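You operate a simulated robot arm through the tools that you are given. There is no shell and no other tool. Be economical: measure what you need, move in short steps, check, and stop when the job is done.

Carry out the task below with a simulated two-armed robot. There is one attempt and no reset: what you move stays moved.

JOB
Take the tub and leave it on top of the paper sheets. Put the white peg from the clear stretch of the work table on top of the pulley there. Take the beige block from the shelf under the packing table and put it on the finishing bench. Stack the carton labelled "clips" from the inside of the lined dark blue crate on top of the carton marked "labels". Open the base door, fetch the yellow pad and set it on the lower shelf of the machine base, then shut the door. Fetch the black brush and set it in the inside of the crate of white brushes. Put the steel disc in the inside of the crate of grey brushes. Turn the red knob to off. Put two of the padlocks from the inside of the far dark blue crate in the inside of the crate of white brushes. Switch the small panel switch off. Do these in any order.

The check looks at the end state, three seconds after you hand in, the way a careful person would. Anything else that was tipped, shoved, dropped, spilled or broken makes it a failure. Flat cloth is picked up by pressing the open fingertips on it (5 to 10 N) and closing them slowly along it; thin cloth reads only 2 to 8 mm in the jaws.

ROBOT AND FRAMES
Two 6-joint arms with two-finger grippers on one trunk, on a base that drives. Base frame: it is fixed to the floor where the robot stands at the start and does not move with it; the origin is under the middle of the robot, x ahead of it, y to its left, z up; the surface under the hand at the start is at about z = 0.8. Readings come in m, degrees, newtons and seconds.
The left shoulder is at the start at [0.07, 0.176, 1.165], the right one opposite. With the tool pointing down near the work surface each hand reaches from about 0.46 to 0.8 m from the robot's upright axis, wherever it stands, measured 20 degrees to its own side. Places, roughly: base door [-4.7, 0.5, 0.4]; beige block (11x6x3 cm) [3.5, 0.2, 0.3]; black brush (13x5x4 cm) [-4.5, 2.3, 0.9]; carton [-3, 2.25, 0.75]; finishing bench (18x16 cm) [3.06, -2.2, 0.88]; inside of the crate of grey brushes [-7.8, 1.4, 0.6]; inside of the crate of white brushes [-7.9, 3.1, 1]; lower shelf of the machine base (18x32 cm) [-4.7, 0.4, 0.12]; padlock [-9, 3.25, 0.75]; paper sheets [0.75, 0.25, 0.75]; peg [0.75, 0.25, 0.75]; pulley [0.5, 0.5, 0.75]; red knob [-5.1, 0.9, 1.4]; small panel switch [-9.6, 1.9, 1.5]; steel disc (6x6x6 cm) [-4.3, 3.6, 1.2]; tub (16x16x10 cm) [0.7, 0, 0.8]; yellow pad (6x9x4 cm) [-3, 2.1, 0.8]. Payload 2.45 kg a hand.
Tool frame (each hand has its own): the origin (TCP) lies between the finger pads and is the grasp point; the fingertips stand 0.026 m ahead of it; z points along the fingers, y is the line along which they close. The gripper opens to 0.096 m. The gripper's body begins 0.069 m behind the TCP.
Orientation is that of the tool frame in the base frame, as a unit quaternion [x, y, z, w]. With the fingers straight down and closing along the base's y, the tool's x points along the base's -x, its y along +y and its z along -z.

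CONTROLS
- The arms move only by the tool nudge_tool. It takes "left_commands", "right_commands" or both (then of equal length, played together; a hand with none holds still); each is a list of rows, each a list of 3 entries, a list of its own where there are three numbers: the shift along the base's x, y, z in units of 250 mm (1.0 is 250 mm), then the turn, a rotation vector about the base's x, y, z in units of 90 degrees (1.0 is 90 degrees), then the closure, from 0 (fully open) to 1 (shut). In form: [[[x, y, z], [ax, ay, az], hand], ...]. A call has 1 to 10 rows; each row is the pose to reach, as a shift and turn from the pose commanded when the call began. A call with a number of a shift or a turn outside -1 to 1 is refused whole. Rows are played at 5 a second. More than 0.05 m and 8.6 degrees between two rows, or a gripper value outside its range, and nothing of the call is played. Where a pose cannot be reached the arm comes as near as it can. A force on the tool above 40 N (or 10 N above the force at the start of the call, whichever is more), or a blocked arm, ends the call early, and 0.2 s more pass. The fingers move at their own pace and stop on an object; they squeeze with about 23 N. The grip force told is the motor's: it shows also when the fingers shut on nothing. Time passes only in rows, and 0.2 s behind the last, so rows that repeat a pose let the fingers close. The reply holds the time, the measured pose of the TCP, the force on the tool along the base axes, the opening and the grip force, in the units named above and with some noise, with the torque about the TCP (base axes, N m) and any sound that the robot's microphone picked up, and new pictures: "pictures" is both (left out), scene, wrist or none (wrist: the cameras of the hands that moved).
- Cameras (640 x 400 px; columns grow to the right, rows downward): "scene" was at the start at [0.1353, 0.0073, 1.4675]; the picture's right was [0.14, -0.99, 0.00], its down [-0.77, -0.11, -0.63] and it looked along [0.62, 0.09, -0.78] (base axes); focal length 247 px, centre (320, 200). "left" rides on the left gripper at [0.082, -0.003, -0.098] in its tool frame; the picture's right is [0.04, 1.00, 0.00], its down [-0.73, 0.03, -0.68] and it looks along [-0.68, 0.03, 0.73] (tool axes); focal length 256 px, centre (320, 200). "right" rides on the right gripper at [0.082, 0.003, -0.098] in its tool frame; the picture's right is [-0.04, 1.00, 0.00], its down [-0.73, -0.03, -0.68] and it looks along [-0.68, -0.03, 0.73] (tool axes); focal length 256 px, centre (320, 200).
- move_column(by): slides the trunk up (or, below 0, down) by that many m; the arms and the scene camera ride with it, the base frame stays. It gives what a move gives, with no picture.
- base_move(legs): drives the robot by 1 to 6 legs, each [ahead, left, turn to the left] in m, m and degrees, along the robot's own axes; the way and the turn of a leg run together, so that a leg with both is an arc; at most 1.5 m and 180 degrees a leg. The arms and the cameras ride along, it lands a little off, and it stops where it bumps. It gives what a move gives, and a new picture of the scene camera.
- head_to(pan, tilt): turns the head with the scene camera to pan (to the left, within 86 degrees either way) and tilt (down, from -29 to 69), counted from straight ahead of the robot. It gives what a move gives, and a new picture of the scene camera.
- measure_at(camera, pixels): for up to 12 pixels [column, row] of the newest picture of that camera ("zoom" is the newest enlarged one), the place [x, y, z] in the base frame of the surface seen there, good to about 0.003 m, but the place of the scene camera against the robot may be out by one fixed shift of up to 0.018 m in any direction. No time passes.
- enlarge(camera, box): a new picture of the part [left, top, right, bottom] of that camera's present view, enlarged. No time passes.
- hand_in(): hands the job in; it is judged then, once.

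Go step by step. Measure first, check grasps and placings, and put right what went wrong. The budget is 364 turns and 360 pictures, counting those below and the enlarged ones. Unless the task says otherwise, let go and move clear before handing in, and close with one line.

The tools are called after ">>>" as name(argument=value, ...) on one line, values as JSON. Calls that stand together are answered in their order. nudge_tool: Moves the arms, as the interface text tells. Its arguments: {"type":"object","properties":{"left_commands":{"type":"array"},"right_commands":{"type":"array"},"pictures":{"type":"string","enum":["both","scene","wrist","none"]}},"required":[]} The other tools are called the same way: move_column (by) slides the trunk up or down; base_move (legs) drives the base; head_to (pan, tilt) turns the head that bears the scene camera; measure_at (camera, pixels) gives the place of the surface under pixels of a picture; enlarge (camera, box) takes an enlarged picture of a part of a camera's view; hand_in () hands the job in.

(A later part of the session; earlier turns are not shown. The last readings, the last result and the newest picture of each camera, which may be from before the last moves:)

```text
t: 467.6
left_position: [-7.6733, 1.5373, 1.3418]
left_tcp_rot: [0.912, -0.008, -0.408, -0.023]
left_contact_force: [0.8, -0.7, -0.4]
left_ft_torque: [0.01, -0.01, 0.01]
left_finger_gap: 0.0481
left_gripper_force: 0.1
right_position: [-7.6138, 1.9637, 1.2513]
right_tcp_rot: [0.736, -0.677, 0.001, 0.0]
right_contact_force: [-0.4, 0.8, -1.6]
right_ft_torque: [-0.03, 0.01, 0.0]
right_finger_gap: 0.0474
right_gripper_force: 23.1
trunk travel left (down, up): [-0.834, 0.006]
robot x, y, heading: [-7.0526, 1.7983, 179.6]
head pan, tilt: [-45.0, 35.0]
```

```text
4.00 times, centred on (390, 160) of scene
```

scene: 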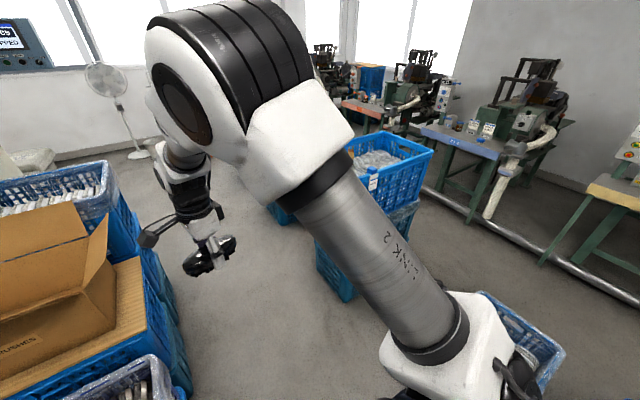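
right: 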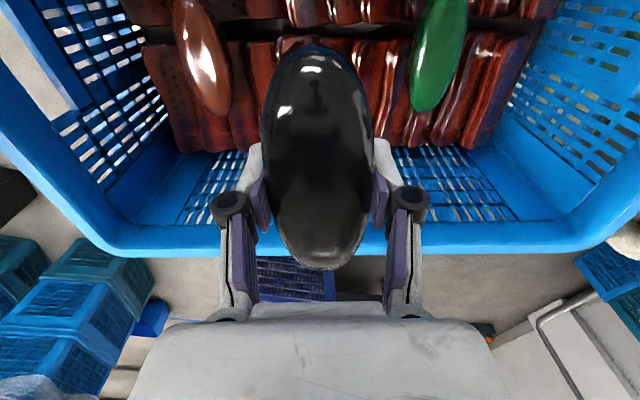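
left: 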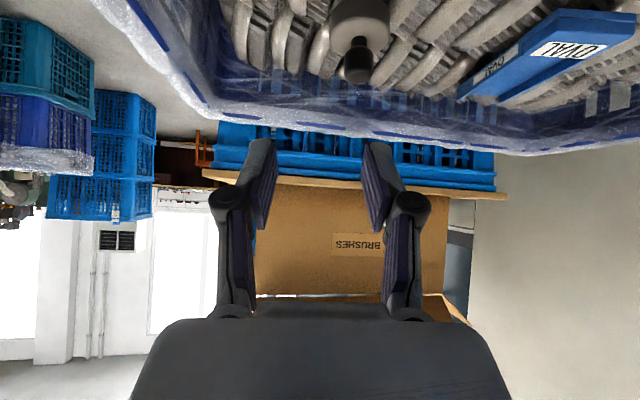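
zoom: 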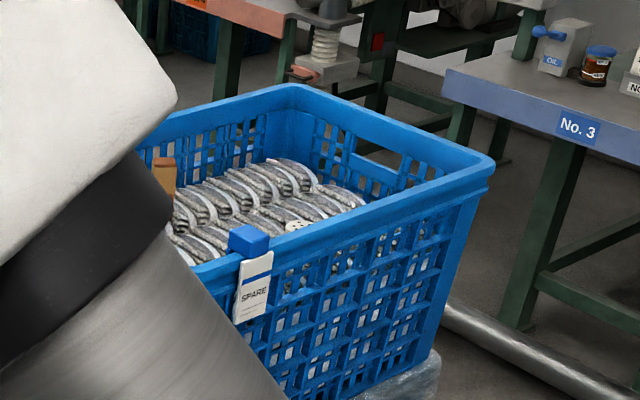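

The crate of white brushes spans x -7.67..-8.08, y 2.78..3.30 with rim 1.07 and contents at 0.96. I'll step right, turn north and slide west to face it.

>>> base_move(legs=[[0, -0.42, 0], [0, 0, -89.6], [0.05, 0.95, 0]])

>>> head_to(pan=-12, tilt=38)

```text
t: 478.4
left_position: [-8.2601, 2.8683, 1.3427]
left_tcp_rot: [-0.645, 0.646, 0.274, 0.303]
left_contact_force: [-0.2, -0.4, 0.2]
left_ft_torque: [0.0, -0.01, 0.01]
left_finger_gap: 0.0478
left_gripper_force: 0.0
right_position: [-7.8313, 2.8152, 1.2515]
right_tcp_rot: [-0.049, 0.999, -0.001, -0.002]
right_contact_force: [-0.5, 0.4, -2.0]
right_ft_torque: [0.04, -0.01, -0.01]
right_finger_gap: 0.0476
right_gripper_force: 23.0
trunk travel left (down, up): [-0.834, 0.006]
robot x, y, heading: [-7.9916, 2.2516, 90.4]
head pan, tilt: [-45.0, 35.0]
```

scene: 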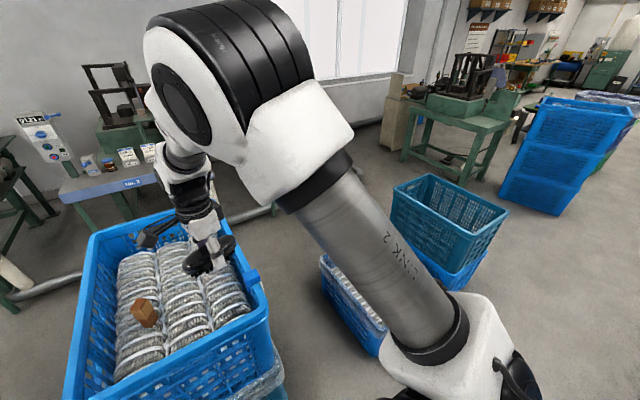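

```text
t: 479.4
left_position: [-8.2606, 2.8691, 1.3425]
left_tcp_rot: [-0.643, 0.647, 0.273, 0.304]
left_contact_force: [0.7, -0.7, 0.4]
left_ft_torque: [-0.02, 0.01, -0.01]
left_finger_gap: 0.0479
left_gripper_force: 0.1
right_position: [-7.8334, 2.8148, 1.2512]
right_tcp_rot: [-0.049, 0.999, 0.0, 0.0]
right_contact_force: [0.3, 0.1, -1.3]
right_ft_torque: [0.01, 0.01, -0.02]
right_finger_gap: 0.0473
right_gripper_force: 22.6
trunk travel left (down, up): [-0.834, 0.006]
robot x, y, heading: [-7.992, 2.2488, 90.4]
head pan, tilt: [-12.0, 38.0]
```

scene: 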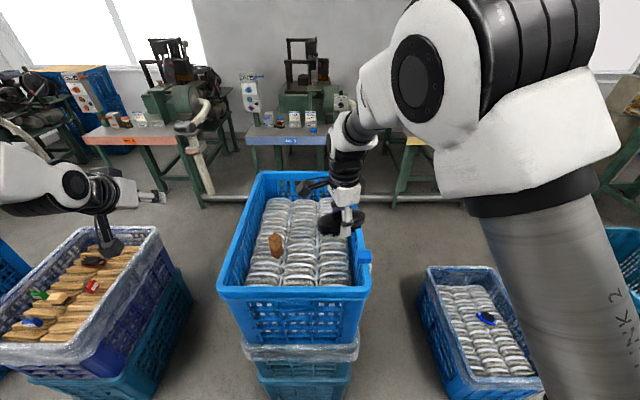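

Excellent: the white-brush crate is centred at (298,240), and the dark-blue lined crate with padlocks is on the left at (80,290). I'll measure the white-brush contents.

>>> measure_at(camera="scene", pixels=[[300, 230], [300, 260], [335, 265], [265, 265], [300, 205], [325, 245], [276, 243], [295, 290], [340, 180], [225, 285]])

>>> enlarge(camera="scene", box=[0, 210, 190, 360])

```text
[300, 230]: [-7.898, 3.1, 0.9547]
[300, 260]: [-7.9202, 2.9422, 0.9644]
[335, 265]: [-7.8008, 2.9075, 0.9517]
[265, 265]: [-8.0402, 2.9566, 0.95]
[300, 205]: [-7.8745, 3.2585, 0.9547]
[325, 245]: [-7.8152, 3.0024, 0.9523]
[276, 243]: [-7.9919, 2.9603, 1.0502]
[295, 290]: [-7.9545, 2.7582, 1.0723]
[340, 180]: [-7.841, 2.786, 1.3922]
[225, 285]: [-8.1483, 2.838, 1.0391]
```

```text
2.67 times, centred on (95, 285) of scene
```

zoom: 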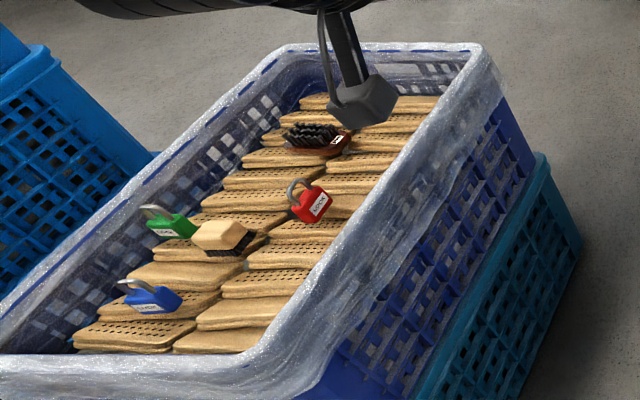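

Target for the brush: (-7.83, 2.96) on the white brushes (z≈0.95), clear of the brown block. I'll extend the right hand and lower the trunk.

>>> nudge_tool(right_commands=[[[0, 0.18, 0], [0, 0, 0], 1], [[0, 0.36, 0], [0, 0, 0], 1], [[0, 0.56, 0], [0, 0, 0], 1], [[0, 0.56, 0], [0, 0, 0], 1]], pictures="none")

>>> move_column(by=-0.2)

>>> nudge_tool(right_commands=[[[0, 0, -0.08], [0, 0, 0], 1], [[0, 0, -0.16], [0, 0, 0], 1], [[0, 0, -0.2], [0, 0, 0], 1], [[0, 0, -0.2], [0, 0, 0], 1]], pictures="wrist")

```text
t: 480.4
left_position: [-8.2608, 2.8687, 1.3424]
left_tcp_rot: [-0.643, 0.647, 0.274, 0.304]
left_contact_force: [0.0, -0.1, -0.1]
left_ft_torque: [0.01, -0.01, -0.01]
left_finger_gap: 0.048
left_gripper_force: 0.1
right_position: [-7.831, 2.954, 1.2523]
right_tcp_rot: [-0.05, 0.999, -0.001, -0.001]
right_contact_force: [-0.6, 1.2, -1.0]
right_ft_torque: [0.0, -0.02, -0.02]
right_finger_gap: 0.0473
right_gripper_force: 23.2
trunk travel left (down, up): [-0.834, 0.006]
robot x, y, heading: [-7.9912, 2.251, 90.4]
head pan, tilt: [-12.0, 38.0]
```

```text
t: 482.6
left_position: [-8.2609, 2.8695, 1.1416]
left_tcp_rot: [-0.645, 0.647, 0.273, 0.302]
left_contact_force: [0.0, -0.9, -0.4]
left_ft_torque: [-0.01, 0.02, 0.01]
left_finger_gap: 0.048
left_gripper_force: 0.0
right_position: [-7.8303, 2.9547, 1.0511]
right_tcp_rot: [-0.049, 0.999, 0.0, 0.0]
right_contact_force: [0.5, 0.9, -0.2]
right_ft_torque: [0.01, -0.03, 0.01]
right_finger_gap: 0.0472
right_gripper_force: 22.8
trunk travel left (down, up): [-0.634, 0.206]
robot x, y, heading: [-7.9892, 2.256, 90.5]
head pan, tilt: [-12.0, 38.0]
```

```text
t: 483.6
left_position: [-8.26, 2.8692, 1.142]
left_tcp_rot: [-0.644, 0.647, 0.273, 0.303]
left_contact_force: [-0.1, -0.6, 0.3]
left_ft_torque: [0.02, -0.01, -0.04]
left_finger_gap: 0.0481
left_gripper_force: 0.0
right_position: [-7.8315, 2.9562, 1.001]
right_tcp_rot: [-0.05, 0.999, 0.0, -0.001]
right_contact_force: [-1.2, 0.4, -1.7]
right_ft_torque: [-0.02, 0.0, 0.04]
right_finger_gap: 0.0473
right_gripper_force: 23.5
trunk travel left (down, up): [-0.634, 0.206]
robot x, y, heading: [-7.9882, 2.2531, 90.4]
head pan, tilt: [-12.0, 38.0]
```

right: 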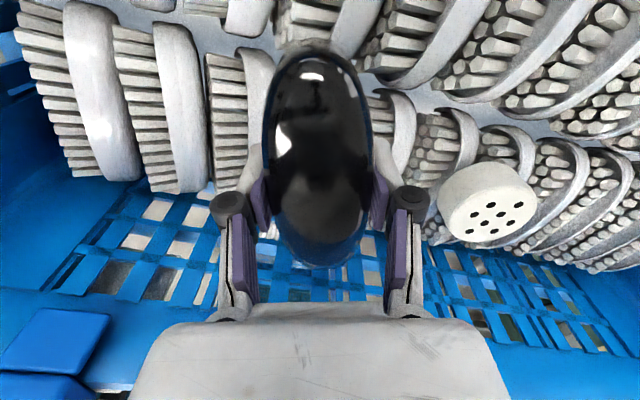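

>>> measure_at(camera="right", pixels=[[445, 205], [490, 210], [530, 200], [300, 110], [320, 255]])

>>> nudge_tool(right_commands=[[[0, 0, -0.04], [0, 0, 0], 1], [[0, 0, -0.07], [0, 0, 0], 1], [[0, 0, -0.09], [0, 0, 0], 1], [[0, 0, -0.11], [0, 0, 0], 1], [[0, 0, -0.11], [0, 0, 0], 1]], pictures="none")

```text
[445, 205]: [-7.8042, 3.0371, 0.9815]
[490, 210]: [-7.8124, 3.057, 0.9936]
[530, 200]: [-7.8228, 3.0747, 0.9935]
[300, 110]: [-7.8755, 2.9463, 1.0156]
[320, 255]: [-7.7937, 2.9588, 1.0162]
```

```text
t: 484.3
left_position: [-8.2608, 2.8648, 1.1451]
left_tcp_rot: [-0.644, 0.646, 0.274, 0.305]
left_contact_force: [0.1, 0.5, 0.5]
left_ft_torque: [0.0, 0.03, 0.02]
left_finger_gap: 0.0478
left_gripper_force: 0.0
right_position: [-7.8321, 2.954, 0.9931]
right_tcp_rot: [-0.049, 0.999, 0.005, 0.0]
right_contact_force: [-2.3, -10.5, 21.3]
right_ft_torque: [-0.92, -0.02, -0.2]
right_finger_gap: 0.0471
right_gripper_force: 22.8
trunk travel left (down, up): [-0.634, 0.206]
robot x, y, heading: [-7.989, 2.2527, 90.4]
head pan, tilt: [-12.0, 38.0]
stopped in row 3 (right hand): the force on the tool passed its limit at 45 N (the readings are from after the stop); the commanded pose is now the measured one
```

Contact at z 0.993. I'll back off 2 mm, open and rise.

>>> nudge_tool(right_commands=[[[0, 0, 0.01], [0, 0, 0], 1], [[0, 0, 0.01], [0, 0, 0], 0.7], [[0, 0, 0.01], [0, 0, 0], 0.4], [[0, 0, 0.03], [0, 0, 0], 0.3], [[0, 0, 0.18], [0, 0, 0], 0.3], [[0, 0, 0.36], [0, 0, 0], 0.3], [[0, 0, 0.54], [0, 0, 0], 0.3], [[0, 0, 0.7], [0, 0, 0], 0.3], [[0, 0, 0.7], [0, 0, 0], 0.3]], pictures="both")

>>> enlarge(camera="scene", box=[200, 160, 390, 310])

```text
t: 486.3
left_position: [-8.2601, 2.8681, 1.1415]
left_tcp_rot: [-0.644, 0.646, 0.274, 0.303]
left_contact_force: [0.5, 0.3, 0.4]
left_ft_torque: [0.02, -0.01, -0.03]
left_finger_gap: 0.048
left_gripper_force: 0.0
right_position: [-7.8292, 2.956, 1.1637]
right_tcp_rot: [-0.048, 0.999, 0.002, -0.001]
right_contact_force: [0.0, 0.1, 0.2]
right_ft_torque: [-0.01, -0.01, -0.01]
right_finger_gap: 0.0673
right_gripper_force: 0.0
trunk travel left (down, up): [-0.634, 0.206]
robot x, y, heading: [-7.9907, 2.2496, 90.4]
head pan, tilt: [-12.0, 38.0]
```

scene: 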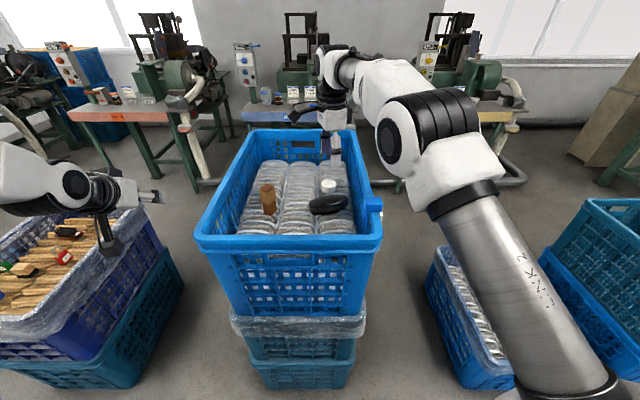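
right: 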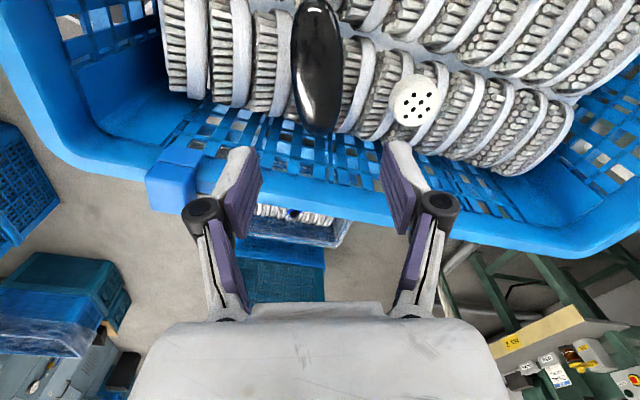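

```text
2.67 times, centred on (295, 235) of scene
```

zoom: 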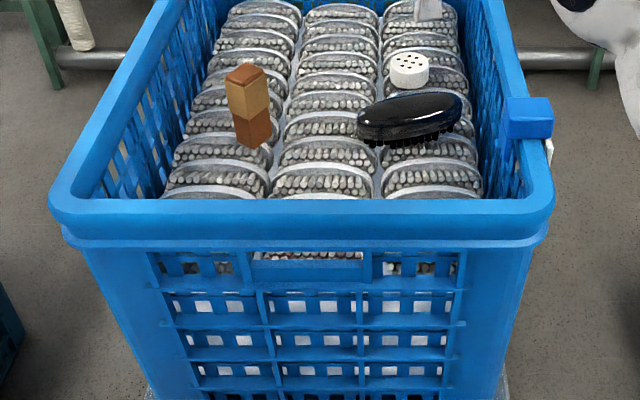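

The black brush sits in the crate. Next the padlocks: I'll return the left tool to pointing down and slide west to face the padlock crate.

>>> nudge_tool(left_commands=[[[0, 0, 0.04], [-0.077, 0.004, 0], 0.3], [[0, 0, 0.08], [-0.153, 0.008, 0], 0.3], [[0, 0, 0.12], [-0.23, 0.012, 0], 0.3], [[0, 0, 0.16], [-0.306, 0.015, 0], 0.3], [[0, 0, 0.16], [-0.383, 0.019, 0], 0.3], [[0, 0, 0.16], [-0.46, 0.023, 0], 0.3], [[0, 0, 0.16], [-0.536, 0.027, 0], 0.3], [[0, 0, 0.16], [-0.536, 0.027, 0], 0.3]], pictures="none")

>>> base_move(legs=[[0, 0.55, 0]])

>>> head_to(pan=12, tilt=40)

```text
t: 488.1
left_position: [-8.2598, 2.8667, 1.1817]
left_tcp_rot: [-0.707, 0.707, -0.001, 0.0]
left_contact_force: [0.6, 0.0, -0.4]
left_ft_torque: [0.03, 0.02, -0.01]
left_finger_gap: 0.0675
left_gripper_force: 0.1
right_position: [-7.8302, 2.955, 1.1622]
right_tcp_rot: [-0.049, 0.999, 0.003, -0.001]
right_contact_force: [0.1, -0.6, -0.1]
right_ft_torque: [0.03, 0.0, 0.02]
right_finger_gap: 0.067
right_gripper_force: 0.1
trunk travel left (down, up): [-0.634, 0.206]
robot x, y, heading: [-7.991, 2.2547, 90.3]
head pan, tilt: [-12.0, 38.0]
```

```text
t: 491.3
left_position: [-8.8274, 2.8594, 1.183]
left_tcp_rot: [0.709, -0.705, 0.002, 0.0]
left_contact_force: [-0.4, 0.7, 0.5]
left_ft_torque: [0.01, -0.01, 0.01]
left_finger_gap: 0.067
left_gripper_force: 0.1
right_position: [-8.3967, 2.9498, 1.1622]
right_tcp_rot: [-0.052, 0.999, 0.002, -0.001]
right_contact_force: [-0.9, 0.1, -0.7]
right_ft_torque: [-0.02, 0.04, 0.02]
right_finger_gap: 0.0672
right_gripper_force: 0.0
trunk travel left (down, up): [-0.634, 0.206]
robot x, y, heading: [-8.5567, 2.2477, 90.7]
head pan, tilt: [-12.0, 38.0]
```

scene: 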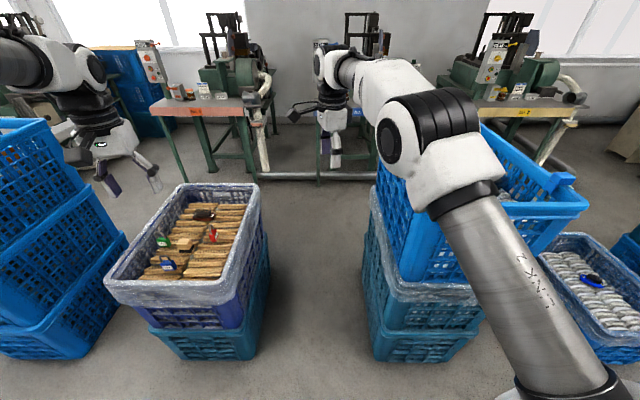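

```text
t: 492.2
left_position: [-8.8276, 2.8594, 1.1821]
left_tcp_rot: [0.709, -0.705, 0.002, 0.0]
left_contact_force: [0.4, -0.8, -0.3]
left_ft_torque: [0.01, 0.01, -0.01]
left_finger_gap: 0.0672
left_gripper_force: 0.0
right_position: [-8.3984, 2.9502, 1.1627]
right_tcp_rot: [-0.053, 0.999, 0.002, -0.001]
right_contact_force: [-0.3, -0.1, -0.2]
right_ft_torque: [0.01, 0.01, 0.01]
right_finger_gap: 0.0672
right_gripper_force: 0.0
trunk travel left (down, up): [-0.634, 0.206]
robot x, y, heading: [-8.5563, 2.2432, 90.8]
head pan, tilt: [12.0, 40.0]
```

scene: 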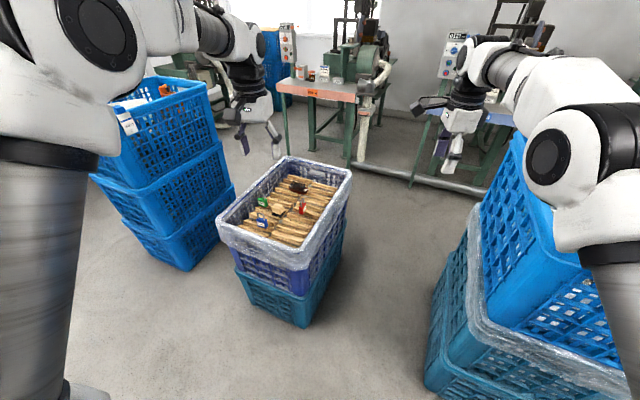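

The padlock crate is ahead-left. I'll measure and enlarge.

>>> enlarge(camera="scene", box=[210, 145, 360, 275])

>>> measure_at(camera="scene", pixels=[[301, 209], [264, 202], [261, 222], [278, 210], [300, 187], [220, 225], [330, 220], [290, 240], [285, 160], [345, 180]])

```text
3.08 times, centred on (285, 210) of scene
```

zoom: 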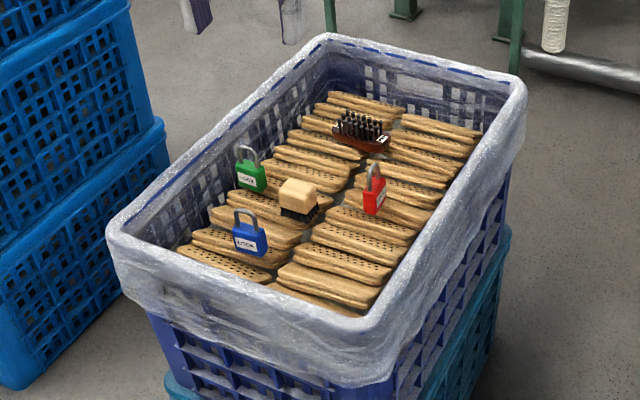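

```text
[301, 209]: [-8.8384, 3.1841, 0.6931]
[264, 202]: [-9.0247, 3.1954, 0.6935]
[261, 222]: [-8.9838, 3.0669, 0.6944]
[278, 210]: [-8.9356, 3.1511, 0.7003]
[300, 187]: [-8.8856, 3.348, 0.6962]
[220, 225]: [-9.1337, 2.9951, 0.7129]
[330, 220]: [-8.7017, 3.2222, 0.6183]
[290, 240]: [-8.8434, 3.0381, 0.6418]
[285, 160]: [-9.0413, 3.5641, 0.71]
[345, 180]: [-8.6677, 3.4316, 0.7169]
```

Red at (-8.84, 3.18), green at (-9.02, 3.20), blue at (-8.98, 3.07). I'll drive forward 0.22 and lower slightly to look with the left wrist.

>>> base_move(legs=[[0.22, 0, 0]])

>>> move_column(by=-0.12)

>>> nudge_tool(left_commands=[[[0, 0.05, -0.1], [0, 0, 0], 0.3], [[0, 0.1, -0.25], [0, 0, 0], 0.3], [[0, 0.15, -0.4], [0, 0, 0], 0.3], [[0, 0.15, -0.5], [0, 0, 0], 0.3], [[0, 0.15, -0.5], [0, 0, 0], 0.3]], pictures="wrist")

>>> enlarge(camera="left", box=[200, 0, 480, 200])

```text
t: 493.9
left_position: [-8.8268, 3.0814, 1.1832]
left_tcp_rot: [-0.707, 0.707, -0.002, 0.0]
left_contact_force: [0.5, 0.6, -0.4]
left_ft_torque: [0.02, -0.02, -0.02]
left_finger_gap: 0.0673
left_gripper_force: 0.0
right_position: [-8.3969, 3.1683, 1.1628]
right_tcp_rot: [-0.05, 0.999, 0.003, -0.002]
right_contact_force: [-0.1, 0.5, -0.3]
right_ft_torque: [0.0, -0.01, -0.02]
right_finger_gap: 0.0674
right_gripper_force: 0.0
trunk travel left (down, up): [-0.634, 0.206]
robot x, y, heading: [-8.5544, 2.466, 90.7]
head pan, tilt: [12.0, 40.0]
```

scene: 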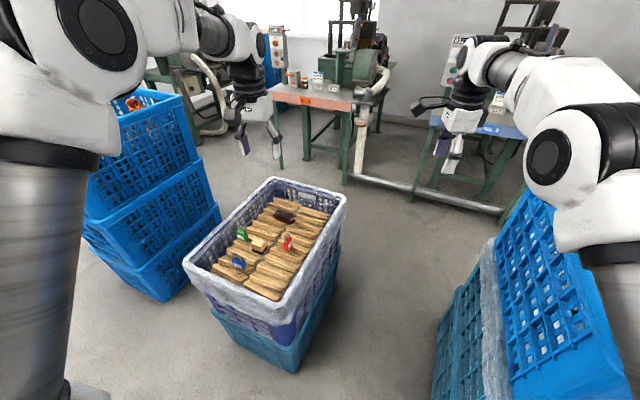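

```text
t: 495.4
left_position: [-8.827, 3.0803, 1.0613]
left_tcp_rot: [-0.707, 0.707, -0.001, 0.0]
left_contact_force: [0.6, -0.5, 0.2]
left_ft_torque: [0.05, 0.02, -0.02]
left_finger_gap: 0.0675
left_gripper_force: 0.0
right_position: [-8.3969, 3.1701, 1.043]
right_tcp_rot: [-0.051, 0.999, 0.004, 0.0]
right_contact_force: [0.9, 0.2, 0.3]
right_ft_torque: [-0.03, 0.02, 0.01]
right_finger_gap: 0.0671
right_gripper_force: 0.1
trunk travel left (down, up): [-0.514, 0.326]
robot x, y, heading: [-8.5572, 2.4668, 90.4]
head pan, tilt: [12.0, 40.0]
```

```text
t: 496.6
left_position: [-8.8273, 3.12, 0.9359]
left_tcp_rot: [0.707, -0.707, 0.001, 0.0]
left_contact_force: [0.0, -0.4, -0.1]
left_ft_torque: [0.02, 0.0, 0.01]
left_finger_gap: 0.0674
left_gripper_force: 0.0
right_position: [-8.3964, 3.1702, 1.042]
right_tcp_rot: [-0.051, 0.999, 0.004, -0.001]
right_contact_force: [0.1, 0.5, 0.4]
right_ft_torque: [-0.02, 0.01, 0.02]
right_finger_gap: 0.0671
right_gripper_force: 0.0
trunk travel left (down, up): [-0.514, 0.326]
robot x, y, heading: [-8.5578, 2.4653, 90.7]
head pan, tilt: [12.0, 40.0]
```

left: 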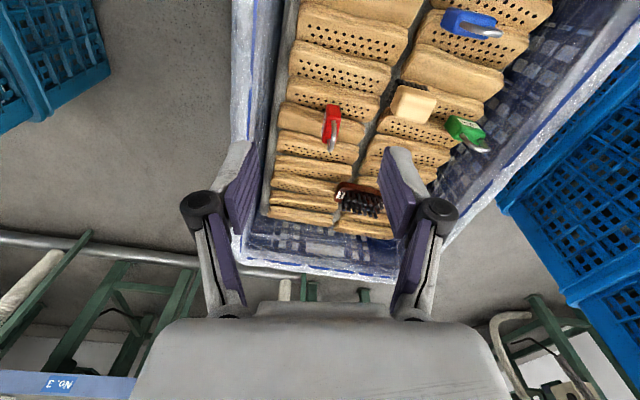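

```text
2.00 times, centred on (340, 100) of left
```

zoom: 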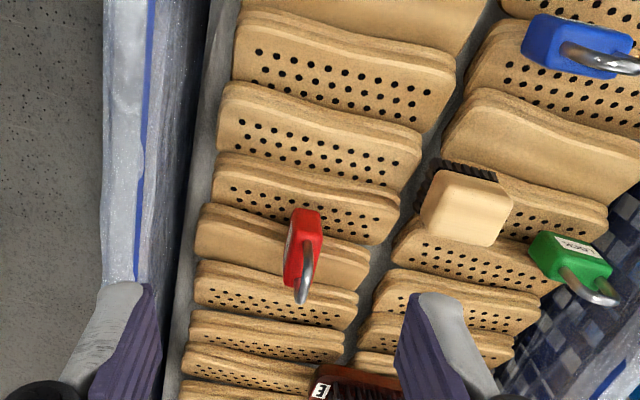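

>>> measure_at(camera="left", pixels=[[331, 145], [328, 125], [332, 110], [326, 135], [338, 120], [331, 138], [470, 132], [482, 148], [460, 125], [455, 128], [340, 160], [320, 150]])

>>> enlarge(camera="left", box=[300, 90, 370, 165])

```text
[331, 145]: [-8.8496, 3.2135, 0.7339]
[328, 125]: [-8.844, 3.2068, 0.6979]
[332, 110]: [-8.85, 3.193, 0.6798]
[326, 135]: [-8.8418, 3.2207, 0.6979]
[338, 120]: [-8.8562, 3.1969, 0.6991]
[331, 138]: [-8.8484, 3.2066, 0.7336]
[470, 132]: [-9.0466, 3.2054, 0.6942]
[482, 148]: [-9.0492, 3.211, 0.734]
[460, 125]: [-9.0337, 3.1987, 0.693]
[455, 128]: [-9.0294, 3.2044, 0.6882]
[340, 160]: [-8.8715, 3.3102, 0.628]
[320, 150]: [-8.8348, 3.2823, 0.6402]
```

```text
5.33 times, centred on (335, 128) of left
```

zoom: 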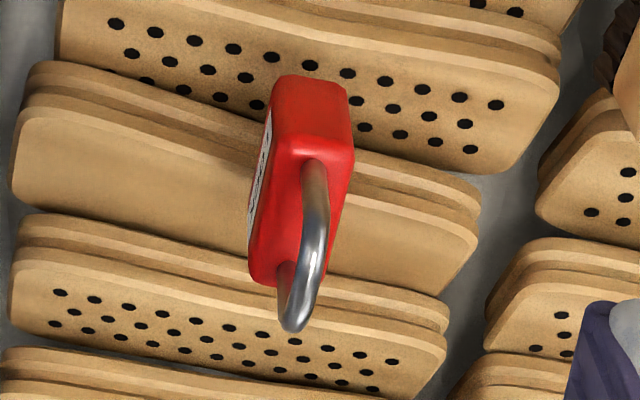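

The red padlock stands upright at (-8.849, 3.207), body top 0.698, thickness along x – matching the jaws. I'll move over it and descend.

>>> nudge_tool(left_commands=[[[-0.044, 0.17, 0], [0, 0, 0], 0.35], [[-0.087, 0.352, 0], [0, 0, 0], 0.35], [[-0.087, 0.352, -0.17], [0, 0, 0], 0.35], [[-0.087, 0.352, -0.34], [0, 0, 0], 0.35], [[-0.087, 0.352, -0.51], [0, 0, 0], 0.35], [[-0.087, 0.352, -0.68], [0, 0, 0], 0.35], [[-0.087, 0.352, -0.68], [0, 0, 0], 0.35]], pictures="wrist")

```text
t: 498.2
left_position: [-8.8505, 3.2059, 0.7656]
left_tcp_rot: [0.708, -0.707, 0.001, 0.0]
left_contact_force: [-0.7, -0.5, 0.5]
left_ft_torque: [0.01, 0.0, -0.01]
left_finger_gap: 0.0625
left_gripper_force: 0.0
right_position: [-8.3958, 3.1692, 1.0434]
right_tcp_rot: [-0.051, 0.999, 0.003, -0.001]
right_contact_force: [-0.7, 0.1, -0.1]
right_ft_torque: [0.03, -0.02, -0.02]
right_finger_gap: 0.0672
right_gripper_force: 0.1
trunk travel left (down, up): [-0.514, 0.326]
robot x, y, heading: [-8.5567, 2.4667, 90.6]
head pan, tilt: [12.0, 40.0]
```

left: 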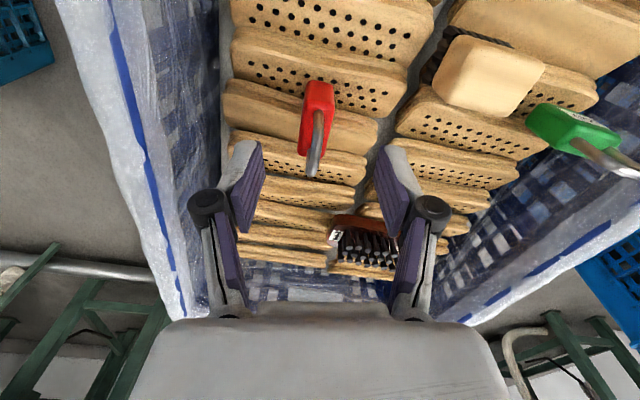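

>>> nudge_tool(left_commands=[[[0, 0, -0.12], [0, 0, 0], 0.35], [[0, 0, -0.232], [0, 0, 0], 0.35], [[0, 0, -0.232], [0, 0, 0], 0.35], [[0, 0, -0.232], [0, 0, 0], 0.7], [[0, 0, -0.232], [0, 0, 0], 1], [[0, 0, -0.232], [0, 0, 0], 1], [[0, 0, -0.1], [0, 0, 0], 1], [[0, 0, 0.08], [0, 0, 0], 1], [[0, 0, 0.08], [0, 0, 0], 1]], pictures="wrist")

```text
t: 500.2
left_position: [-8.848, 3.2072, 0.7884]
left_tcp_rot: [-0.707, 0.707, -0.003, 0.0]
left_contact_force: [-0.3, 0.6, -1.6]
left_ft_torque: [0.01, 0.02, -0.02]
left_finger_gap: 0.0213
left_gripper_force: 22.9
right_position: [-8.3973, 3.1703, 1.0421]
right_tcp_rot: [-0.051, 0.999, 0.002, -0.001]
right_contact_force: [0.4, -0.2, 0.1]
right_ft_torque: [0.0, 0.0, -0.02]
right_finger_gap: 0.0672
right_gripper_force: 0.0
trunk travel left (down, up): [-0.514, 0.326]
robot x, y, heading: [-8.5597, 2.4679, 90.8]
head pan, tilt: [12.0, 40.0]
```

left: 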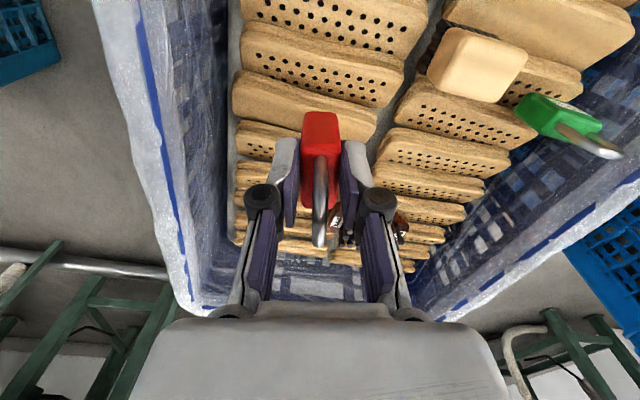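

Red is held. I'll lift it high and measure the blue stack to the west before shifting.

>>> nudge_tool(left_commands=[[[0, 0, 0.18], [0, 0, 0], 1], [[0, 0, 0.36], [0, 0, 0], 1], [[0, -0.05, 0.54], [0, 0, 0], 1], [[0, -0.1, 0.72], [0, 0, 0], 1], [[0, -0.15, 0.9], [0, 0, 0], 1], [[0, -0.2, 1.0], [0, 0, 0], 1], [[0, -0.2, 1.0], [0, 0, 0], 1]], pictures="scene")

>>> measure_at(camera="scene", pixels=[[190, 150], [110, 190], [150, 110], [175, 90], [200, 210], [130, 140], [165, 300]])

```text
t: 501.8
left_position: [-8.8508, 3.1604, 1.0402]
left_tcp_rot: [-0.707, 0.707, -0.002, 0.0]
left_contact_force: [0.3, 0.6, -0.9]
left_ft_torque: [-0.03, 0.0, -0.05]
left_finger_gap: 0.0214
left_gripper_force: 23.3
right_position: [-8.3972, 3.1703, 1.0421]
right_tcp_rot: [-0.051, 0.999, 0.002, -0.002]
right_contact_force: [-0.7, -0.6, 0.2]
right_ft_torque: [0.04, -0.03, -0.02]
right_finger_gap: 0.0673
right_gripper_force: 0.1
trunk travel left (down, up): [-0.514, 0.326]
robot x, y, heading: [-8.5562, 2.4645, 90.6]
head pan, tilt: [12.0, 40.0]
```

scene: 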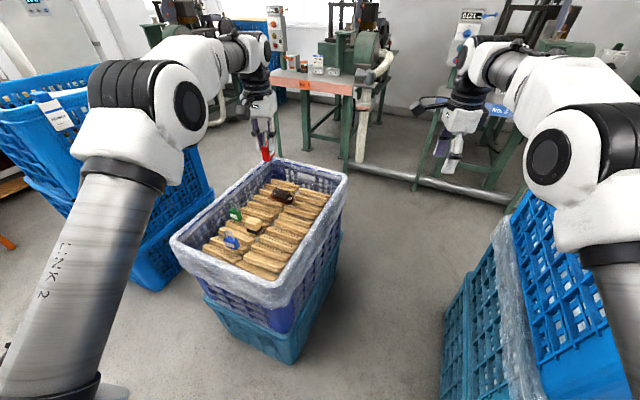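

```text
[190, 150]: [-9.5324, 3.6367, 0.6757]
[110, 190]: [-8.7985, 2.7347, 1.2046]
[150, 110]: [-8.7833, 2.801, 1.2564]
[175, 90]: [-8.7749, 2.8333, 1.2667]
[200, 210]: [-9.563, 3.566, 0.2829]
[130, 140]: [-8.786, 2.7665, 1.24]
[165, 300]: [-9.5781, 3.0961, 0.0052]
```

>>> measure_at(camera="scene", pixels=[[40, 85], [90, 70], [10, 120], [60, 110], [30, 180], [235, 213], [231, 241], [283, 197], [20, 240]])

```text
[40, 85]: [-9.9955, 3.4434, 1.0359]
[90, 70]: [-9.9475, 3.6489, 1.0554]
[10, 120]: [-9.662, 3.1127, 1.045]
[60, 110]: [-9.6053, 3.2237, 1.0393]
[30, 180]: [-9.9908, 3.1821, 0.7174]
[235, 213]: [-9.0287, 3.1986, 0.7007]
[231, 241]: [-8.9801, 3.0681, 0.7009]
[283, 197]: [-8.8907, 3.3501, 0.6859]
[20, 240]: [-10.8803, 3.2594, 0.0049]
```

The blue stack starts at x -9.55, so there is room. I'll slide west 0.5 m and bring the right hand over the green padlock.

>>> base_move(legs=[[0, 0.5, 0]])

>>> nudge_tool(right_commands=[[[-0.12, 0, -0.1], [0, 0, 0], 0.3], [[-0.24, 0, -0.25], [0, 0, 0], 0.3], [[-0.36, 0, -0.4], [0, 0, 0], 0.3], [[-0.36, 0, -0.5], [0, 0, 0], 0.3], [[-0.36, 0, -0.5], [0, 0, 0], 0.3]], pictures="wrist")

>>> enlarge(camera="right", box=[220, 0, 460, 200])

```text
t: 504.7
left_position: [-9.3607, 3.1533, 1.0393]
left_tcp_rot: [0.708, -0.706, 0.002, -0.001]
left_contact_force: [0.4, 0.6, -1.2]
left_ft_torque: [0.02, 0.01, 0.02]
left_finger_gap: 0.0215
left_gripper_force: 22.9
right_position: [-8.9078, 3.1647, 1.0423]
right_tcp_rot: [-0.051, 0.999, 0.003, -0.001]
right_contact_force: [1.0, -0.3, 0.9]
right_ft_torque: [0.01, 0.0, -0.01]
right_finger_gap: 0.0671
right_gripper_force: 0.0
trunk travel left (down, up): [-0.514, 0.326]
robot x, y, heading: [-9.0659, 2.4624, 90.6]
head pan, tilt: [12.0, 40.0]
```

scene: 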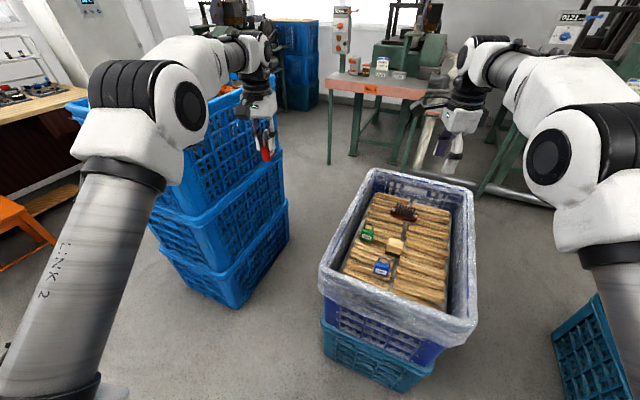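

```text
t: 505.9
left_position: [-9.3605, 3.1519, 1.039]
left_tcp_rot: [0.707, -0.707, 0.002, 0.0]
left_contact_force: [0.5, 0.3, -0.5]
left_ft_torque: [-0.05, -0.03, 0.01]
left_finger_gap: 0.0211
left_gripper_force: 22.9
right_position: [-9.0002, 3.1654, 0.9179]
right_tcp_rot: [-0.052, 0.999, 0.003, -0.001]
right_contact_force: [0.1, 0.1, 0.1]
right_ft_torque: [0.0, 0.0, 0.01]
right_finger_gap: 0.0673
right_gripper_force: 0.1
trunk travel left (down, up): [-0.514, 0.326]
robot x, y, heading: [-9.0654, 2.4606, 90.6]
head pan, tilt: [12.0, 40.0]
```

right: 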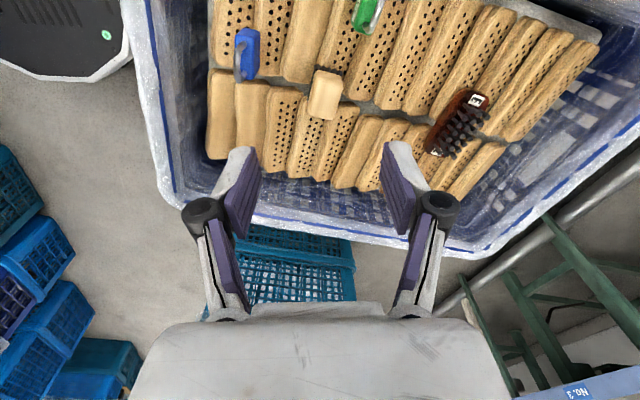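

```text
2.00 times, centred on (340, 100) of right
```

zoom: 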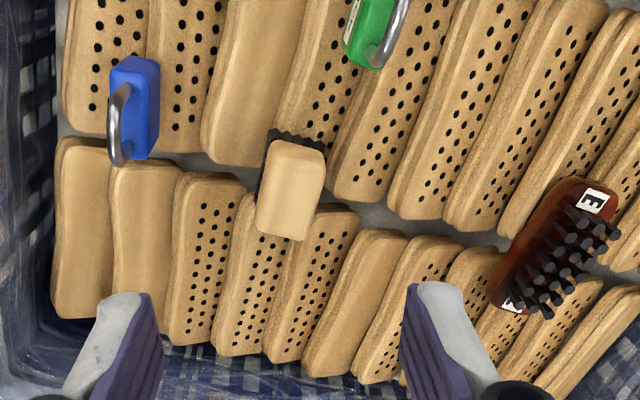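

>>> measure_at(camera="right", pixels=[[366, 10], [378, 12], [362, 25], [372, 28], [247, 55], [238, 60], [250, 40], [245, 70], [252, 70]])

>>> enlarge(camera="right", box=[210, 0, 290, 100])

```text
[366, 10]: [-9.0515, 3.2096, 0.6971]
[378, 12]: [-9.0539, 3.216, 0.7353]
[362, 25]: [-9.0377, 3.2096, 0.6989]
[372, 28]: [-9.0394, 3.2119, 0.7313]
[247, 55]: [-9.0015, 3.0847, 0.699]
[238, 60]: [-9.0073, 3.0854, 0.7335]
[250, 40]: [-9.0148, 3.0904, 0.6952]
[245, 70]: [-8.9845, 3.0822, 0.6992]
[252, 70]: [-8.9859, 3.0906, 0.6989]
```

```text
4.00 times, centred on (250, 50) of right
```

zoom: 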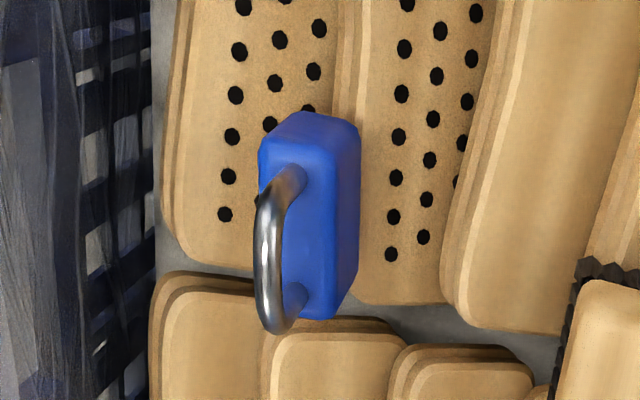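

Blue stands at (-9.0, 3.086), top 0.699, thickness along y, which suits the right hand's jaws. I'll descend on it.

>>> nudge_tool(right_commands=[[[-0.005, -0.16, 0], [0, 0, 0], 0.4], [[-0.008, -0.318, 0], [0, 0, 0], 0.4], [[-0.008, -0.318, -0.18], [0, 0, 0], 0.4], [[-0.008, -0.318, -0.36], [0, 0, 0], 0.4], [[-0.008, -0.318, -0.54], [0, 0, 0], 0.4], [[-0.008, -0.318, -0.66], [0, 0, 0], 0.4], [[-0.008, -0.318, -0.66], [0, 0, 0], 0.4]], pictures="wrist")

```text
t: 507.5
left_position: [-9.3611, 3.1524, 1.0385]
left_tcp_rot: [0.707, -0.707, 0.001, 0.0]
left_contact_force: [-0.2, 0.1, -0.3]
left_ft_torque: [0.01, 0.01, 0.0]
left_finger_gap: 0.0214
left_gripper_force: 23.2
right_position: [-8.9992, 3.0875, 0.7536]
right_tcp_rot: [-0.052, 0.999, 0.004, -0.001]
right_contact_force: [0.3, 1.1, 0.2]
right_ft_torque: [-0.01, 0.02, -0.01]
right_finger_gap: 0.0579
right_gripper_force: 0.0
trunk travel left (down, up): [-0.514, 0.326]
robot x, y, heading: [-9.0676, 2.4596, 90.8]
head pan, tilt: [12.0, 40.0]
```

right: 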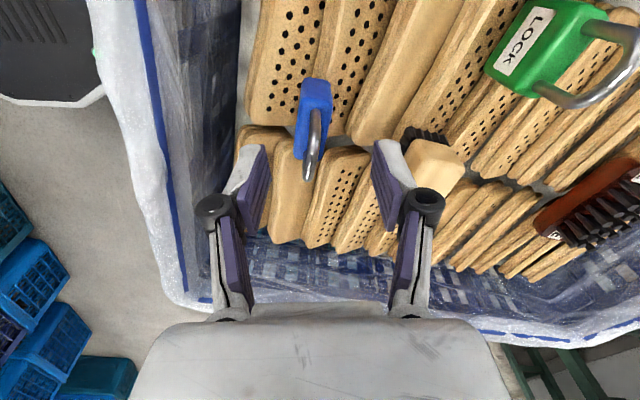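

>>> nudge_tool(right_commands=[[[0, -0.008, -0.1], [0, 0, 0], 0.45], [[0, -0.008, -0.19], [0, 0, 0], 0.45], [[0, -0.008, -0.19], [0, 0, 0], 0.45], [[0, -0.008, -0.19], [0, 0, 0], 0.8], [[0, -0.008, -0.19], [0, 0, 0], 1], [[0, -0.008, -0.19], [0, 0, 0], 1], [[0, -0.008, -0.05], [0, 0, 0], 1], [[0, -0.008, 0.12], [0, 0, 0], 1], [[0, -0.008, 0.12], [0, 0, 0], 1]], pictures="wrist")

```text
t: 509.5
left_position: [-9.3608, 3.1531, 1.0388]
left_tcp_rot: [0.708, -0.707, 0.001, 0.0]
left_contact_force: [0.7, -0.9, -0.7]
left_ft_torque: [0.0, 0.01, 0.01]
left_finger_gap: 0.0214
left_gripper_force: 22.8
right_position: [-9.0033, 3.0845, 0.7815]
right_tcp_rot: [-0.051, 0.999, 0.003, 0.0]
right_contact_force: [0.5, -0.7, -0.3]
right_ft_torque: [-0.01, 0.01, -0.02]
right_finger_gap: 0.0215
right_gripper_force: 23.0
trunk travel left (down, up): [-0.514, 0.326]
robot x, y, heading: [-9.0668, 2.4573, 90.6]
head pan, tilt: [12.0, 40.0]
```

right: 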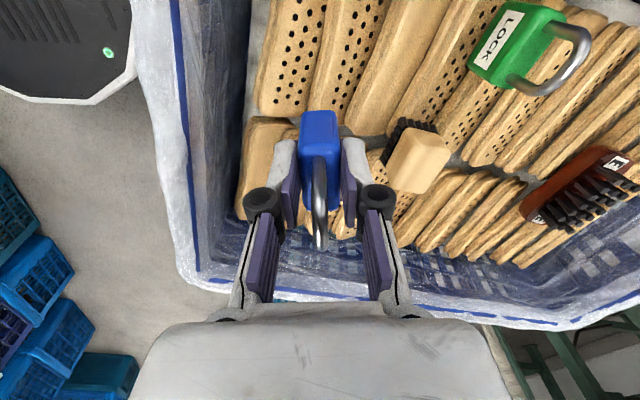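

Both padlocks are held. I'll raise them, back off and slide east to the white-brush crate.

>>> nudge_tool(right_commands=[[[0, 0, 0.18], [0, 0, 0], 1], [[0, 0, 0.36], [0, 0, 0], 1], [[0, 0, 0.54], [0, 0, 0], 1], [[0, 0, 0.72], [0, 0, 0], 1], [[0, 0, 0.9], [0, 0, 0], 1], [[0, 0, 1.0], [0, 0, 0], 1], [[0, 0, 1.0], [0, 0, 0], 1]], pictures="none")

>>> move_column(by=0.22)

>>> base_move(legs=[[-0.2, 0, 0], [0, -1.1, 0]])

>>> head_to(pan=-5, tilt=50)

```text
t: 511.1
left_position: [-9.3608, 3.1523, 1.0381]
left_tcp_rot: [0.708, -0.706, 0.002, -0.001]
left_contact_force: [0.4, 0.1, -1.5]
left_ft_torque: [0.0, 0.01, 0.01]
left_finger_gap: 0.0214
left_gripper_force: 23.1
right_position: [-8.9952, 3.0867, 1.0303]
right_tcp_rot: [-0.048, 0.999, 0.002, -0.005]
right_contact_force: [0.2, -0.1, -1.5]
right_ft_torque: [-0.01, -0.03, 0.0]
right_finger_gap: 0.0212
right_gripper_force: 23.0
trunk travel left (down, up): [-0.514, 0.326]
robot x, y, heading: [-9.0653, 2.4611, 90.9]
head pan, tilt: [12.0, 40.0]
```

```text
t: 513.5
left_position: [-9.3613, 3.154, 1.2594]
left_tcp_rot: [0.708, -0.706, 0.001, 0.0]
left_contact_force: [-0.3, -0.5, -0.2]
left_ft_torque: [-0.04, -0.03, -0.01]
left_finger_gap: 0.0214
left_gripper_force: 23.0
right_position: [-8.9953, 3.0848, 1.2514]
right_tcp_rot: [-0.048, 0.999, 0.003, -0.005]
right_contact_force: [-0.6, 0.1, -1.7]
right_ft_torque: [0.0, 0.0, 0.01]
right_finger_gap: 0.0211
right_gripper_force: 23.2
trunk travel left (down, up): [-0.734, 0.106]
robot x, y, heading: [-9.066, 2.4608, 90.8]
head pan, tilt: [12.0, 40.0]
```

```text
t: 520.3
left_position: [-8.2613, 2.9645, 1.2589]
left_tcp_rot: [0.708, -0.706, 0.002, 0.0]
left_contact_force: [-0.6, 0.8, -0.9]
left_ft_torque: [-0.01, -0.01, -0.02]
left_finger_gap: 0.0217
left_gripper_force: 23.6
right_position: [-7.8948, 2.8988, 1.2531]
right_tcp_rot: [-0.049, 0.999, 0.003, -0.005]
right_contact_force: [0.3, -0.2, 0.2]
right_ft_torque: [-0.02, -0.03, 0.01]
right_finger_gap: 0.0212
right_gripper_force: 22.7
trunk travel left (down, up): [-0.734, 0.106]
robot x, y, heading: [-7.9666, 2.2714, 91.0]
head pan, tilt: [12.0, 40.0]
```

scene: 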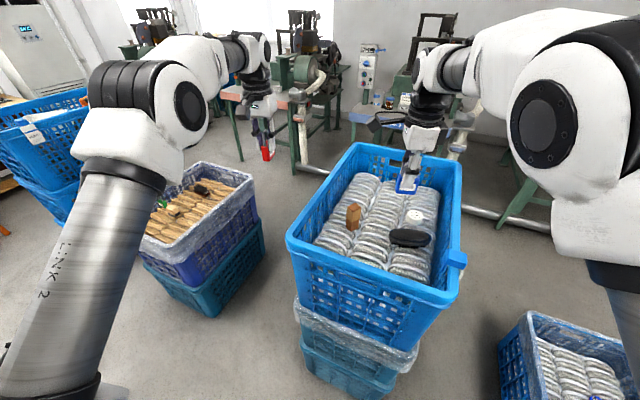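

```text
t: 521.1
left_position: [-8.2601, 2.9655, 1.2589]
left_tcp_rot: [0.709, -0.706, 0.001, 0.0]
left_contact_force: [0.2, 0.4, -0.8]
left_ft_torque: [-0.02, 0.05, 0.01]
left_finger_gap: 0.0215
left_gripper_force: 22.2
right_position: [-7.8941, 2.8981, 1.2531]
right_tcp_rot: [-0.049, 0.999, 0.003, -0.007]
right_contact_force: [0.8, 0.2, -1.1]
right_ft_torque: [0.0, 0.02, 0.03]
right_finger_gap: 0.0212
right_gripper_force: 22.8
trunk travel left (down, up): [-0.734, 0.106]
robot x, y, heading: [-7.9628, 2.278, 90.7]
head pan, tilt: [-5.0, 50.0]
```

scene: 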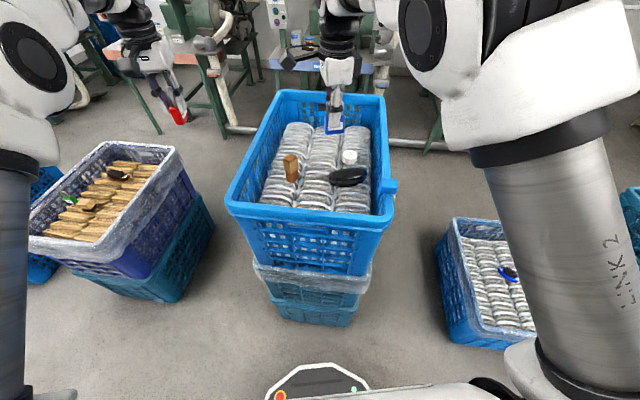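

>>> measure_at(camera="scene", pixels=[[318, 366], [310, 320], [290, 168], [349, 158], [345, 178], [318, 180], [320, 195], [300, 140], [345, 140], [275, 190], [368, 170], [270, 165]])

>>> enlarge(camera="scene", box=[220, 80, 400, 230])

```text
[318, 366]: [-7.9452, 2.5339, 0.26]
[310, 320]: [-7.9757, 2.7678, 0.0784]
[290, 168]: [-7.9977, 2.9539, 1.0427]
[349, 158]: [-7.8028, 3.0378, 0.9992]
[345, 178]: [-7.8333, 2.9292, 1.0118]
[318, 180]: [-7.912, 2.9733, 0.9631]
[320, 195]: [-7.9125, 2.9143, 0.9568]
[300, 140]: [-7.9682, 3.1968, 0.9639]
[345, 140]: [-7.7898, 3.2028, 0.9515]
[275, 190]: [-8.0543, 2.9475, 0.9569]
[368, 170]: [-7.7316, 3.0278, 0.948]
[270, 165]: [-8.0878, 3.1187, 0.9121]
```

```text
2.67 times, centred on (310, 155) of scene
```

zoom: 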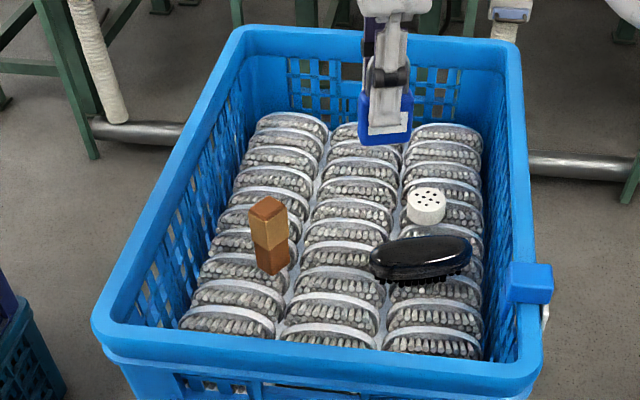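

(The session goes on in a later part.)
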